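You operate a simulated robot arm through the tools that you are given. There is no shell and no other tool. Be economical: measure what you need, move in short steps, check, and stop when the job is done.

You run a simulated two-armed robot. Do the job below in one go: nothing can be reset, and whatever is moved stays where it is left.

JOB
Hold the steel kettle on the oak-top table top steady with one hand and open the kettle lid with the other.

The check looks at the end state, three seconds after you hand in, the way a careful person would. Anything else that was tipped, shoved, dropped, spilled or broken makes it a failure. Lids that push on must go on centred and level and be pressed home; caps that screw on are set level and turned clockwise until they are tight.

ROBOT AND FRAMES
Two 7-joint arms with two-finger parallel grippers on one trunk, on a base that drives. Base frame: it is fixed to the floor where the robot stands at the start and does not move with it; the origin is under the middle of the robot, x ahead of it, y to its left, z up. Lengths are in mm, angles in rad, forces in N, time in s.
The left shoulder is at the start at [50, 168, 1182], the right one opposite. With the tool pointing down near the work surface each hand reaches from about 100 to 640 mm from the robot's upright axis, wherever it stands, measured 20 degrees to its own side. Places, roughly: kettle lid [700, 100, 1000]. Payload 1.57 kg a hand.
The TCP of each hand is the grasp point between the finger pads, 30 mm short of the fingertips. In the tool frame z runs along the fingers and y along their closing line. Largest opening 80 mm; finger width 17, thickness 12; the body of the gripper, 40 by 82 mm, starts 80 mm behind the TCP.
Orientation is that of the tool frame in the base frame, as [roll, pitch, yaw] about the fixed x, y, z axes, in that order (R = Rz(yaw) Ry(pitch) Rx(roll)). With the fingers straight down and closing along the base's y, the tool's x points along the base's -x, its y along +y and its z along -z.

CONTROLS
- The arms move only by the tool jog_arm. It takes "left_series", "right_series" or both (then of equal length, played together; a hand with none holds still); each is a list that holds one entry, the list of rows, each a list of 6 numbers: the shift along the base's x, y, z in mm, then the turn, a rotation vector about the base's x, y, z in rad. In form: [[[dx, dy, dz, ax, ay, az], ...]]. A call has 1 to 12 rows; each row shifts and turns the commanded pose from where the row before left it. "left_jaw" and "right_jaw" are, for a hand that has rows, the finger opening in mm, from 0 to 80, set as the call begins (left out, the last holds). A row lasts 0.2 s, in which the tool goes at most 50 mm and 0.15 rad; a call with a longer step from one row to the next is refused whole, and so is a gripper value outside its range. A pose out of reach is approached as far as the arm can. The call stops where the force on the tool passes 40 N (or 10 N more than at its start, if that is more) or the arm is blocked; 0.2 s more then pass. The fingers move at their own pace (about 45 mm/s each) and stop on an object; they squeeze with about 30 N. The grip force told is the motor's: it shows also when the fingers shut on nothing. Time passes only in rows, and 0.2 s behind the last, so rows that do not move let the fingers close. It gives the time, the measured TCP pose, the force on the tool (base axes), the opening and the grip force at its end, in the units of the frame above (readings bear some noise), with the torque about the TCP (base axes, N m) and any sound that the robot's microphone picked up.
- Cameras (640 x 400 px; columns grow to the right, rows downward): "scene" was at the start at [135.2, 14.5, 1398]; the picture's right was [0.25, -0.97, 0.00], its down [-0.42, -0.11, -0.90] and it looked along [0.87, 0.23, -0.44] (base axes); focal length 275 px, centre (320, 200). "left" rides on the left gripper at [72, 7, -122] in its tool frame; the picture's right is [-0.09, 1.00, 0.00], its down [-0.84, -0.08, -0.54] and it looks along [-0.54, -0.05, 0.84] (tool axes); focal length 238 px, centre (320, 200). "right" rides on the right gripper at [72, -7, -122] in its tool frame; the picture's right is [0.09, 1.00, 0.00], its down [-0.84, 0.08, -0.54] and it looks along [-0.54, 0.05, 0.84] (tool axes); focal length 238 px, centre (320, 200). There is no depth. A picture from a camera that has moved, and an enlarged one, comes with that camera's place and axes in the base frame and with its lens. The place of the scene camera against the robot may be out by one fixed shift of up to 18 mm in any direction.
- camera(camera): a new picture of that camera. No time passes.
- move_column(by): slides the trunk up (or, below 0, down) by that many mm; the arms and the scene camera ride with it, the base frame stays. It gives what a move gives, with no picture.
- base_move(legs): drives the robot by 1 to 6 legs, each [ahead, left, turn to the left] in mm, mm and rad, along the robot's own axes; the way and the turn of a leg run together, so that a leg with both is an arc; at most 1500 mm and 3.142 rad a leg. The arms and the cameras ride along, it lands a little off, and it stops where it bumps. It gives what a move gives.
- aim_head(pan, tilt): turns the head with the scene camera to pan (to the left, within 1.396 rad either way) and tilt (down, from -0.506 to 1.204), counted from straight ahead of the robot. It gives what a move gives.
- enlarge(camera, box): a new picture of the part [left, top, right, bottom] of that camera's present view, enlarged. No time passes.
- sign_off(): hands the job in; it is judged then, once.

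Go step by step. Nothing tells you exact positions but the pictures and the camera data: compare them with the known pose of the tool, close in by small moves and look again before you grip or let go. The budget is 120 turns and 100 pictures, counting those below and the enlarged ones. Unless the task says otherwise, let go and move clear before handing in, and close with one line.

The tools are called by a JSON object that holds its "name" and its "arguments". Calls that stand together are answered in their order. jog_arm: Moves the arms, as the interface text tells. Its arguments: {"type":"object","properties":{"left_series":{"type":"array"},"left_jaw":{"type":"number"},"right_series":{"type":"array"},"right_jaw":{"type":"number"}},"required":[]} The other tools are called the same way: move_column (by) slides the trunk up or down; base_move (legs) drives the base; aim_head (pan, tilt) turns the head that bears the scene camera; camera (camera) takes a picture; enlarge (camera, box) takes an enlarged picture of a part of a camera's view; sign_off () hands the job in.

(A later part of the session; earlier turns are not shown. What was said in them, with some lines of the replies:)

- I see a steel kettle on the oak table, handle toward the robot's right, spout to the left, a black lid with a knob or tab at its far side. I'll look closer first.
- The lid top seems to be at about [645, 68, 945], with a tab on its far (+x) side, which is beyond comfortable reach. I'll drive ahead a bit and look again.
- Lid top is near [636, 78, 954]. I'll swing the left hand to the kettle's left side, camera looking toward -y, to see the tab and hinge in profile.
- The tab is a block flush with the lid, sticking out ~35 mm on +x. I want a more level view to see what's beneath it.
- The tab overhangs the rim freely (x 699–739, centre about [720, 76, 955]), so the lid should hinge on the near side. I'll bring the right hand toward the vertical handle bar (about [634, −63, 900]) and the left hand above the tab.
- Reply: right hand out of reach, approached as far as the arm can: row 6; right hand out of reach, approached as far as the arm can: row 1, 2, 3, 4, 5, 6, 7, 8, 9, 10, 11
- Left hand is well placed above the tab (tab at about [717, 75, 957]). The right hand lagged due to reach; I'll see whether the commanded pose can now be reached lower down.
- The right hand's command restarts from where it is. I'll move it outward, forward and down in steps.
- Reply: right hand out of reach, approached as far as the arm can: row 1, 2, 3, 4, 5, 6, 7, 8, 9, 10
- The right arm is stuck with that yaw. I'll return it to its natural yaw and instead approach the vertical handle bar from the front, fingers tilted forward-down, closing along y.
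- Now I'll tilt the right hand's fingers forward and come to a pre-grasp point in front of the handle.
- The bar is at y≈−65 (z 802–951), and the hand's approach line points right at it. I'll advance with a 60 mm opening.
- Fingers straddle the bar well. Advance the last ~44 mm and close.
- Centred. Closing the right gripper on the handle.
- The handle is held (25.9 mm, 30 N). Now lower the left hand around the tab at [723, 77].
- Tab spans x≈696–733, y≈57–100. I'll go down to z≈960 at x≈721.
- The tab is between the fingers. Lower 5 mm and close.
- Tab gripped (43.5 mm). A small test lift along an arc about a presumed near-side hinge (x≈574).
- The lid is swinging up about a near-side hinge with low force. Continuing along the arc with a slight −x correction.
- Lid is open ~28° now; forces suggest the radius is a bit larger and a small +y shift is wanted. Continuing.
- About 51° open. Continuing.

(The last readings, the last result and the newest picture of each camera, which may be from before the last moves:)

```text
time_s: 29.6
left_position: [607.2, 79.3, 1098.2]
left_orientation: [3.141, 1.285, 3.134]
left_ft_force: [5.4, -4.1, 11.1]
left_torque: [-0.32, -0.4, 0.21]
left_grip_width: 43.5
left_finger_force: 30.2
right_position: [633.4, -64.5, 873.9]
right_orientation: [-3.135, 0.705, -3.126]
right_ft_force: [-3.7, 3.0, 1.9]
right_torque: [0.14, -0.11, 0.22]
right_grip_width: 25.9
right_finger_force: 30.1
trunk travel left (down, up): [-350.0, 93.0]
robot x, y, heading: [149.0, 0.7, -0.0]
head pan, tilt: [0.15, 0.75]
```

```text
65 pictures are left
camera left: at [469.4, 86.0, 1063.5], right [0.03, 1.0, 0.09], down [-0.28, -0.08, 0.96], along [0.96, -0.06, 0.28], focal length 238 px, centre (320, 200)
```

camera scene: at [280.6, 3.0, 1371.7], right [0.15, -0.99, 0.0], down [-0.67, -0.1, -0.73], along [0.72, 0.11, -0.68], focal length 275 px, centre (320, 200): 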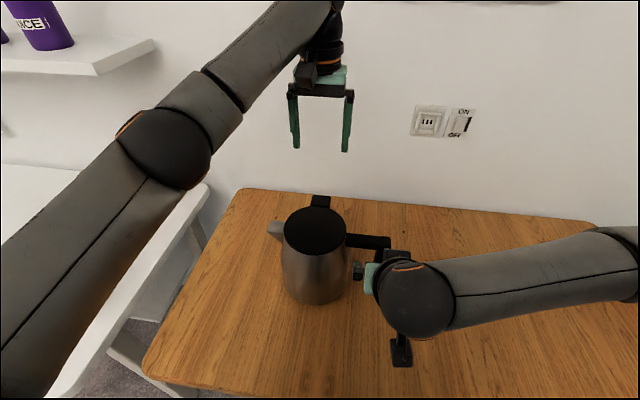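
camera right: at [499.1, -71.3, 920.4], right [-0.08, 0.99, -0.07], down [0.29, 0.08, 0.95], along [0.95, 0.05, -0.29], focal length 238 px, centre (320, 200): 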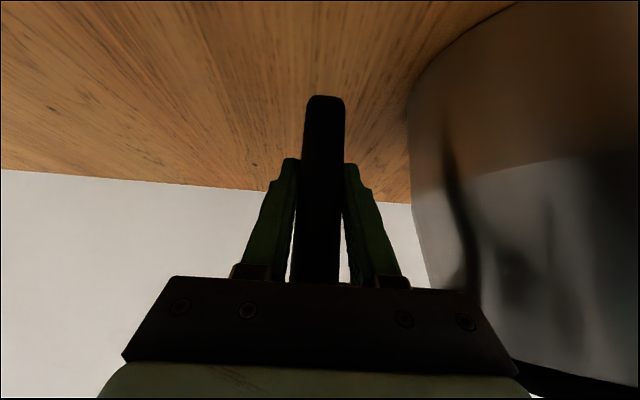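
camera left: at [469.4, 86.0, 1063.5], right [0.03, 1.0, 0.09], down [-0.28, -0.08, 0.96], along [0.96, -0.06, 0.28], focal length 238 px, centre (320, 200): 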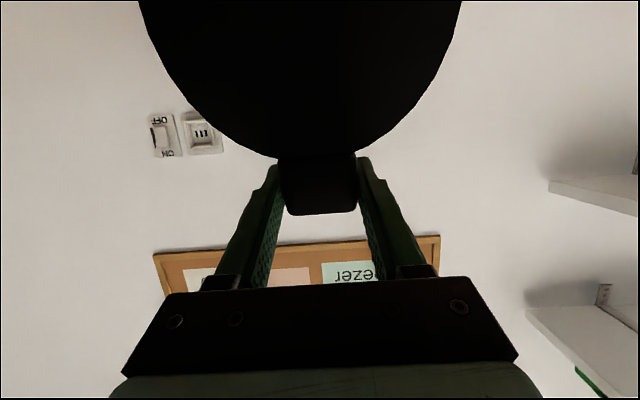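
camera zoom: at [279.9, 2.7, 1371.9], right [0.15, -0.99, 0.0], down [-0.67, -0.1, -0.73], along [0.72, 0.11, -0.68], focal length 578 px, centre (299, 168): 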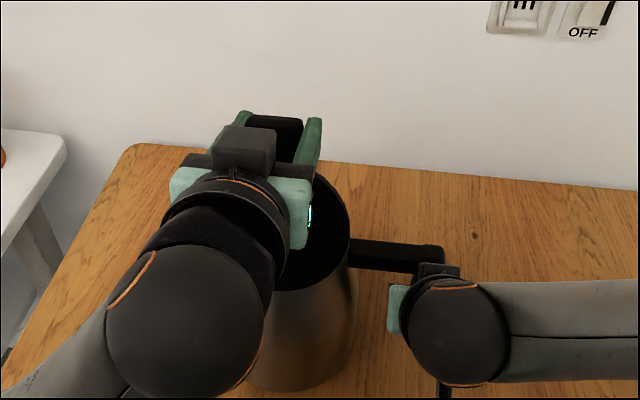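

About 74° open; continue to just past vertical, watching for a stop.

{"name": "jog_arm", "arguments": {"left_series": [[[-15, -0.5, 4, 0, -0.1, 0], [-15.4, 0, 1.3, 0, -0.1, 0], [-15.3, 0, -0.4, 0, -0.1, 0], [-15.3, 0, -2, 0, -0.1, 0]]]}}

{"name": "camera", "arguments": {"camera": "scene"}}

```text
time_s: 30.8
left_position: [562.2, 90.1, 1150.8]
left_orientation: [0.009, 1.317, 0.042]
left_ft_force: [0.5, -0.7, 0.1]
left_torque: [-0.03, -0.02, 0.05]
left_grip_width: 58.5
left_finger_force: 0.1
right_position: [633.8, -69.1, 870.7]
right_orientation: [-3.121, 0.695, -3.131]
right_ft_force: [-0.4, 0.0, 1.0]
right_torque: [-0.01, 0.0, 0.0]
right_grip_width: 29.9
right_finger_force: 0.1
trunk travel left (down, up): [-350.0, 93.0]
robot x, y, heading: [154.3, -3.6, 0.0]
head pan, tilt: [0.15, 0.75]
stopped in row 4 (left hand): the arm was blocked; the commanded pose is now the measured one
```

```text
64 pictures are left
camera scene: at [280.9, 3.2, 1371.6], right [0.15, -0.99, 0.0], down [-0.68, -0.1, -0.73], along [0.72, 0.11, -0.68], focal length 275 px, centre (320, 200)
```

scene: 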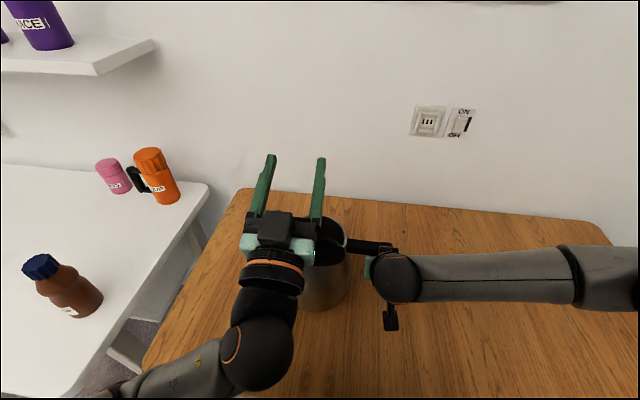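

The left arm got blocked at the end and both grips slackened. I need to check the kettle before anything else.

{"name": "enlarge", "arguments": {"camera": "scene", "box": [220, 140, 440, 330]}}

{"name": "camera", "arguments": {"camera": "right"}}

{"name": "camera", "arguments": {"camera": "left"}}

```text
2.11 times, centred on (330, 235) of scene
camera zoom: at [280.9, 3.2, 1371.6], right [0.15, -0.99, 0.0], down [-0.68, -0.1, -0.73], along [0.72, 0.11, -0.68], focal length 578 px, centre (299, 126)
```

zoom: 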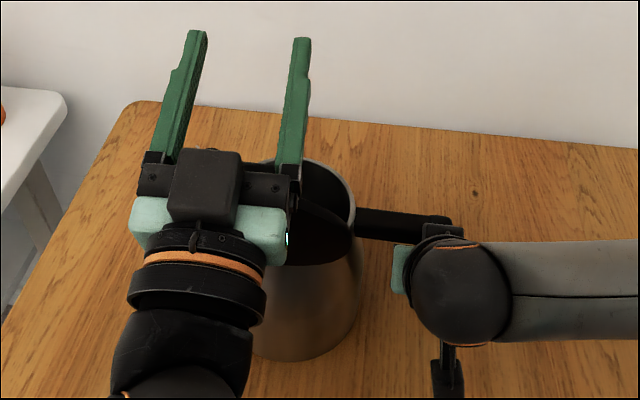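

```text
62 pictures are left
camera right: at [498.8, -73.9, 917.8], right [-0.07, 0.99, -0.07], down [0.29, 0.09, 0.95], along [0.95, 0.04, -0.3], focal length 238 px, centre (320, 200)
```

right: 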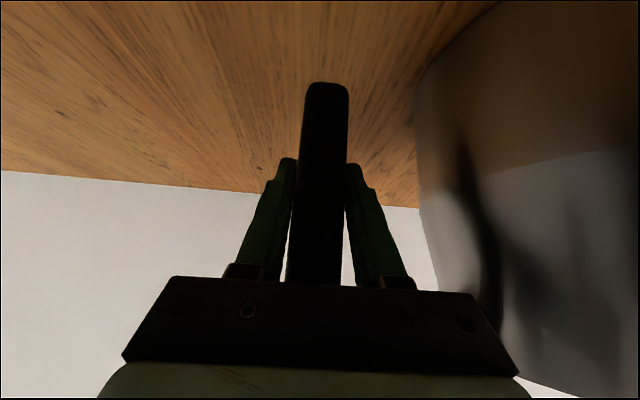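

```text
61 pictures are left
camera left: at [462.7, 92.9, 1050.4], right [-0.06, 0.99, 0.09], down [-0.73, -0.1, 0.67], along [0.68, -0.03, 0.73], focal length 238 px, centre (320, 200)
```

left: 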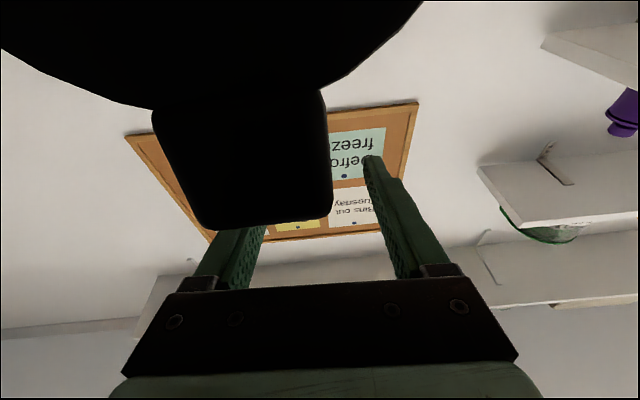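

The kettle is upright, and the lid swung past vertical (about 105–110°) and left the left fingers; the left hand is now above its tab, touching nothing. I'll withdraw the left hand straight up slowly.

{"name": "jog_arm", "arguments": {"left_series": [[[0, 0, 10, 0, 0, 0], [0, 0, 15, 0, 0, 0], [0, 0, 20, 0, 0, 0], [0, 0, 20, 0, 0, 0]]]}}

{"name": "camera", "arguments": {"camera": "left"}}

{"name": "camera", "arguments": {"camera": "scene"}}

```text
time_s: 31.8
left_position: [574.1, 108.6, 1188.5]
left_orientation: [0.639, 1.229, 0.716]
left_ft_force: [-0.5, 0.1, 0.3]
left_torque: [-0.02, -0.03, -0.02]
left_grip_width: 0.0
left_finger_force: 21.4
right_position: [633.1, -68.8, 869.6]
right_orientation: [-3.125, 0.699, -3.134]
right_ft_force: [-0.5, -2.7, 2.3]
right_torque: [0.82, 0.1, 0.32]
right_grip_width: 25.9
right_finger_force: 29.7
trunk travel left (down, up): [-350.0, 93.0]
robot x, y, heading: [152.2, 1.8, -0.004]
head pan, tilt: [0.15, 0.75]
stopped in row 4 (left hand): the arm was blocked; the commanded pose is now the measured one
```

```text
60 pictures are left
camera left: at [473.0, 123.9, 1089.3], right [-0.13, 0.95, 0.28], down [-0.72, -0.28, 0.63], along [0.68, -0.13, 0.72], focal length 238 px, centre (320, 200)
```

left: 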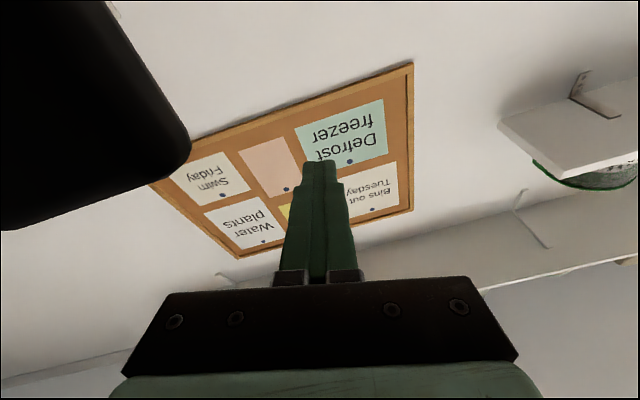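

```text
59 pictures are left
camera scene: at [280.2, 2.6, 1371.7], right [0.15, -0.99, 0.0], down [-0.67, -0.1, -0.73], along [0.72, 0.11, -0.68], focal length 275 px, centre (320, 200)
```

scene: 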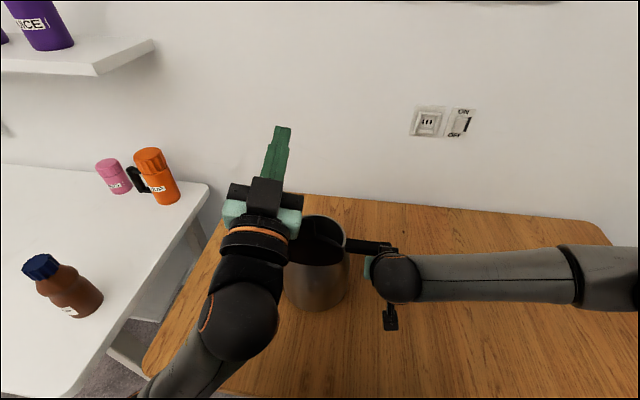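

Lid remains standing; right hand regripped the handle. The left arm's wrist is at a limit, so I'll unwind the tilt (bringing fingers back downward) while staying above the lid.

{"name": "jog_arm", "arguments": {"left_series": [[[0, 4, 5, 0, 0.1, 0], [0, 4, 5, 0, 0.1, 0], [0, 4, 5, 0, 0.1, 0], [0, 4, 5, 0, 0.1, 0], [0, 4, 5, 0, 0.1, 0]]]}}

{"name": "camera", "arguments": {"camera": "scene"}}

{"name": "camera", "arguments": {"camera": "left"}}

```text
time_s: 32.7
left_position: [593.5, 149.7, 1180.5]
left_orientation: [1.76, 1.142, 1.906]
left_ft_force: [-0.2, -0.5, -0.7]
left_torque: [0.03, 0.0, -0.01]
left_grip_width: 0.0
left_finger_force: 20.8
left hand out of reach, approached as far as the arm can: row 1, 2
right_position: [632.6, -69.3, 870.9]
right_orientation: [-3.127, 0.699, -3.136]
right_ft_force: [-1.3, -1.3, 1.1]
right_torque: [0.71, 0.04, 0.15]
right_grip_width: 25.9
right_finger_force: 30.6
trunk travel left (down, up): [-350.0, 93.0]
robot x, y, heading: [151.1, 0.7, -0.001]
head pan, tilt: [0.15, 0.75]
stopped in row 4 (left hand): the arm was blocked; the commanded pose is now the measured one
```

```text
58 pictures are left
camera scene: at [280.2, 2.8, 1371.7], right [0.15, -0.99, 0.0], down [-0.67, -0.1, -0.73], along [0.72, 0.11, -0.68], focal length 275 px, centre (320, 200)
```

scene: 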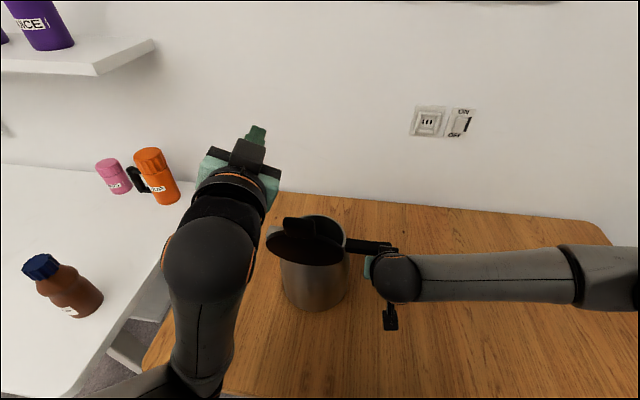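

```text
57 pictures are left
camera left: at [463.6, 163.2, 1127.4], right [-0.11, 0.87, 0.49], down [-0.41, -0.49, 0.77], along [0.91, -0.12, 0.41], focal length 238 px, centre (320, 200)
```

left: 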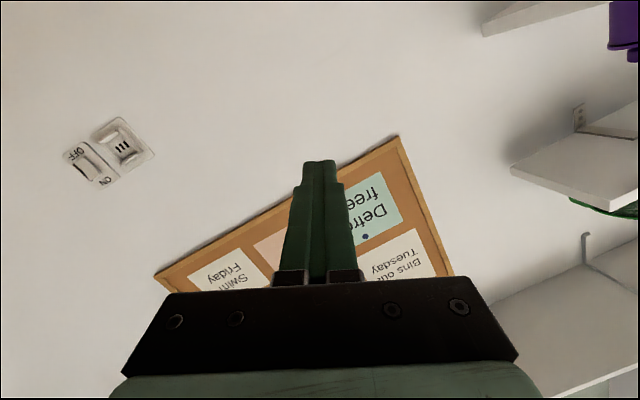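

The left hand is now clear of the lid. Let me zoom on the lid.

{"name": "enlarge", "arguments": {"camera": "scene", "box": [240, 190, 420, 330]}}

{"name": "jog_arm", "arguments": {"left_series": [[[10, 15, 5, 0, 0, 0], [10, 15, 5, 0, 0, 0], [10, 15, 5, 0, 0, 0], [10, 15, 5, 0, 0, 0]]]}}

```text
2.86 times, centred on (330, 260) of scene
camera zoom: at [280.2, 2.8, 1371.7], right [0.15, -0.99, 0.0], down [-0.67, -0.1, -0.73], along [0.72, 0.11, -0.68], focal length 785 px, centre (291, 29)
```

zoom: 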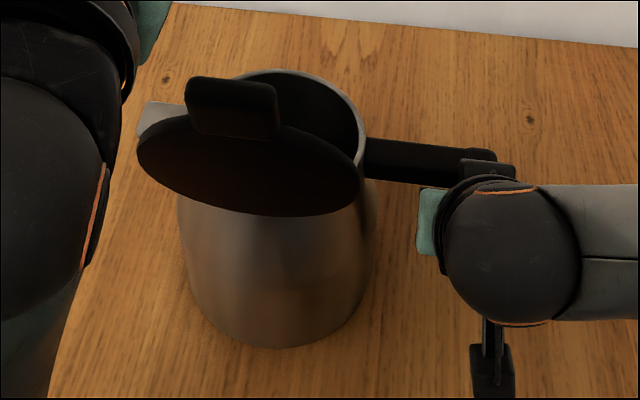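

```text
time_s: 33.7
left_position: [634.8, 208.3, 1198.4]
left_orientation: [1.76, 1.142, 1.91]
left_ft_force: [-0.4, 0.0, 0.1]
left_torque: [-0.01, 0.07, 0.01]
left_grip_width: 0.0
left_finger_force: 22.0
right_position: [633.0, -69.0, 870.5]
right_orientation: [-3.126, 0.697, -3.133]
right_ft_force: [-0.2, -1.4, 3.4]
right_torque: [1.05, 0.19, 0.05]
right_grip_width: 26.2
right_finger_force: 30.2
trunk travel left (down, up): [-350.0, 93.0]
robot x, y, heading: [150.2, 0.5, -0.005]
head pan, tilt: [0.15, 0.75]
```

The lid stands open past vertical by itself and the kettle is upright. Now release the handle and check before withdrawing.

{"name": "jog_arm", "arguments": {"right_series": [[[0, 0, 0, 0, 0, 0], [0, 0, 0, 0, 0, 0], [0, 0, 0, 0, 0, 0]]], "right_jaw": 60}}

{"name": "camera", "arguments": {"camera": "right"}}

{"name": "camera", "arguments": {"camera": "scene"}}

```text
time_s: 34.5
left_position: [634.3, 208.4, 1199.0]
left_orientation: [1.764, 1.143, 1.912]
left_ft_force: [0.8, -0.2, -0.3]
left_torque: [0.01, 0.03, 0.02]
left_grip_width: 0.0
left_finger_force: 21.0
right_position: [632.5, -69.3, 870.3]
right_orientation: [-3.125, 0.698, -3.131]
right_ft_force: [0.0, 0.4, 0.1]
right_torque: [-0.01, 0.01, 0.02]
right_grip_width: 60.0
right_finger_force: 0.0
trunk travel left (down, up): [-350.0, 93.0]
robot x, y, heading: [150.1, -3.0, -0.004]
head pan, tilt: [0.15, 0.75]
```

```text
55 pictures are left
camera right: at [498.7, -73.5, 918.4], right [-0.07, 1.0, -0.07], down [0.29, 0.09, 0.95], along [0.95, 0.04, -0.3], focal length 238 px, centre (320, 200)
```

right: 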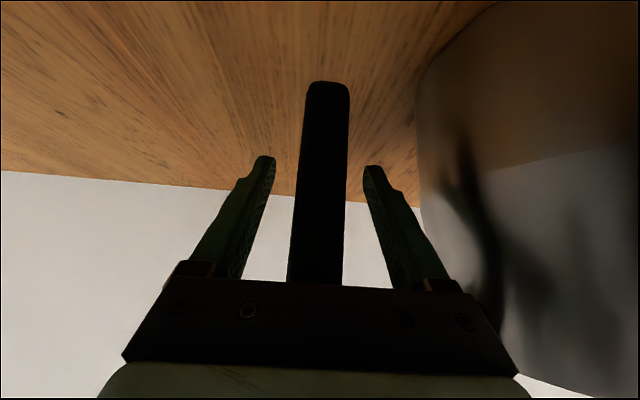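

```text
54 pictures are left
camera scene: at [280.4, 3.1, 1371.7], right [0.15, -0.99, 0.0], down [-0.67, -0.1, -0.73], along [0.72, 0.11, -0.68], focal length 275 px, centre (320, 200)
```

scene: 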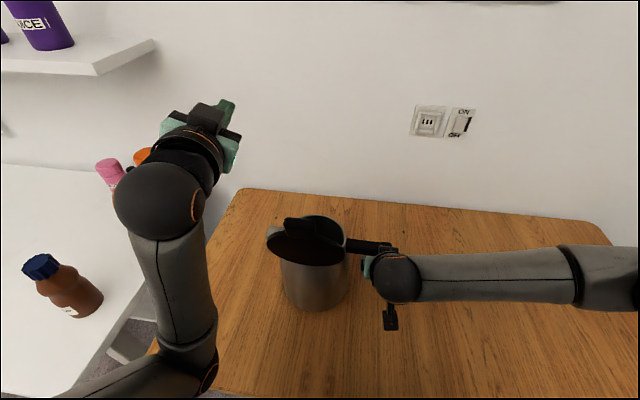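

Handle is free and centred between the open fingers. Backing the right hand out along its finger line.

{"name": "jog_arm", "arguments": {"right_series": [[[-10, -0.5, 12, 0, 0, 0], [-12, -0.5, 14, 0, 0, 0], [-12, -0.5, 14, 0, 0, 0], [-12, -0.5, 14, 0, 0, 0], [-12, -2, 14, 0, 0, 0], [-12, -5, 14, 0, 0, 0], [-12, -10, 14, 0, 0, 0], [-12, -15, 14, 0, 0, 0], [-5, -20, 10, 0, 0, 0], [0, -20, 10, 0, 0, 0]]]}}

{"name": "camera", "arguments": {"camera": "scene"}}

{"name": "enlarge", "arguments": {"camera": "scene", "box": [240, 190, 420, 330]}}

{"name": "camera", "arguments": {"camera": "right"}}

```text
time_s: 36.7
left_position: [634.9, 208.1, 1198.1]
left_orientation: [1.764, 1.144, 1.909]
left_ft_force: [-0.8, 0.2, -0.4]
left_torque: [-0.01, 0.0, -0.01]
left_grip_width: 0.0
left_finger_force: 21.2
right_position: [532.1, -143.8, 999.0]
right_orientation: [-3.126, 0.697, -3.135]
right_ft_force: [0.1, 0.3, 0.2]
right_torque: [0.0, -0.02, -0.01]
right_grip_width: 59.9
right_finger_force: 0.1
trunk travel left (down, up): [-350.0, 93.0]
robot x, y, heading: [153.0, 0.8, -0.01]
head pan, tilt: [0.15, 0.75]
```

```text
53 pictures are left
camera scene: at [280.3, 2.7, 1371.7], right [0.15, -0.99, 0.0], down [-0.67, -0.1, -0.73], along [0.72, 0.11, -0.68], focal length 275 px, centre (320, 200)
```

scene: 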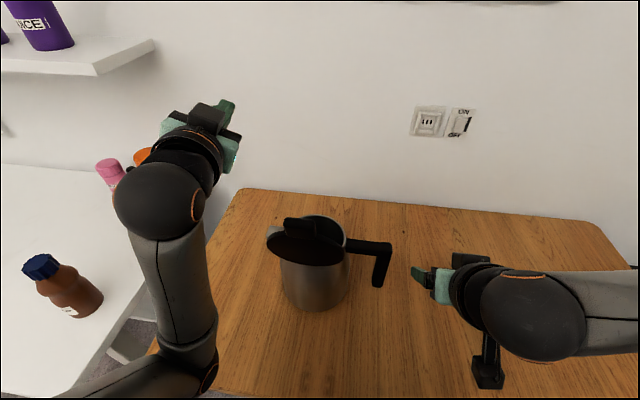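

```text
2.86 times, centred on (330, 260) of scene
camera zoom: at [280.3, 2.7, 1371.7], right [0.15, -0.99, 0.0], down [-0.67, -0.1, -0.73], along [0.72, 0.11, -0.68], focal length 785 px, centre (291, 29)
```

zoom: 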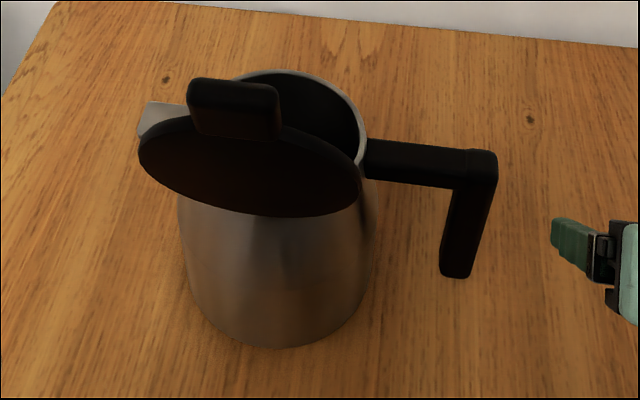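

```text
51 pictures are left
camera right: at [398.4, -148.3, 1047.7], right [-0.07, 1.0, -0.07], down [0.29, 0.09, 0.95], along [0.95, 0.04, -0.3], focal length 238 px, centre (320, 200)
```

right: 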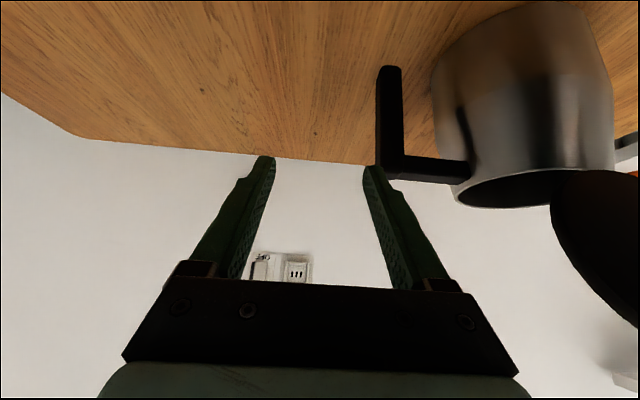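

The kettle stands upright with its lid open past vertical on its own. Both hands are clear and nothing else looks disturbed.

{"name": "sign_off", "arguments": {}}

```text
The job is handed in.
```

The kettle lid is open, about 105–110° by my estimate, and stays up by itself. The kettle is upright but moved a few millimetres when the left arm was blocked near the end of the swing and both grips briefly slackened.
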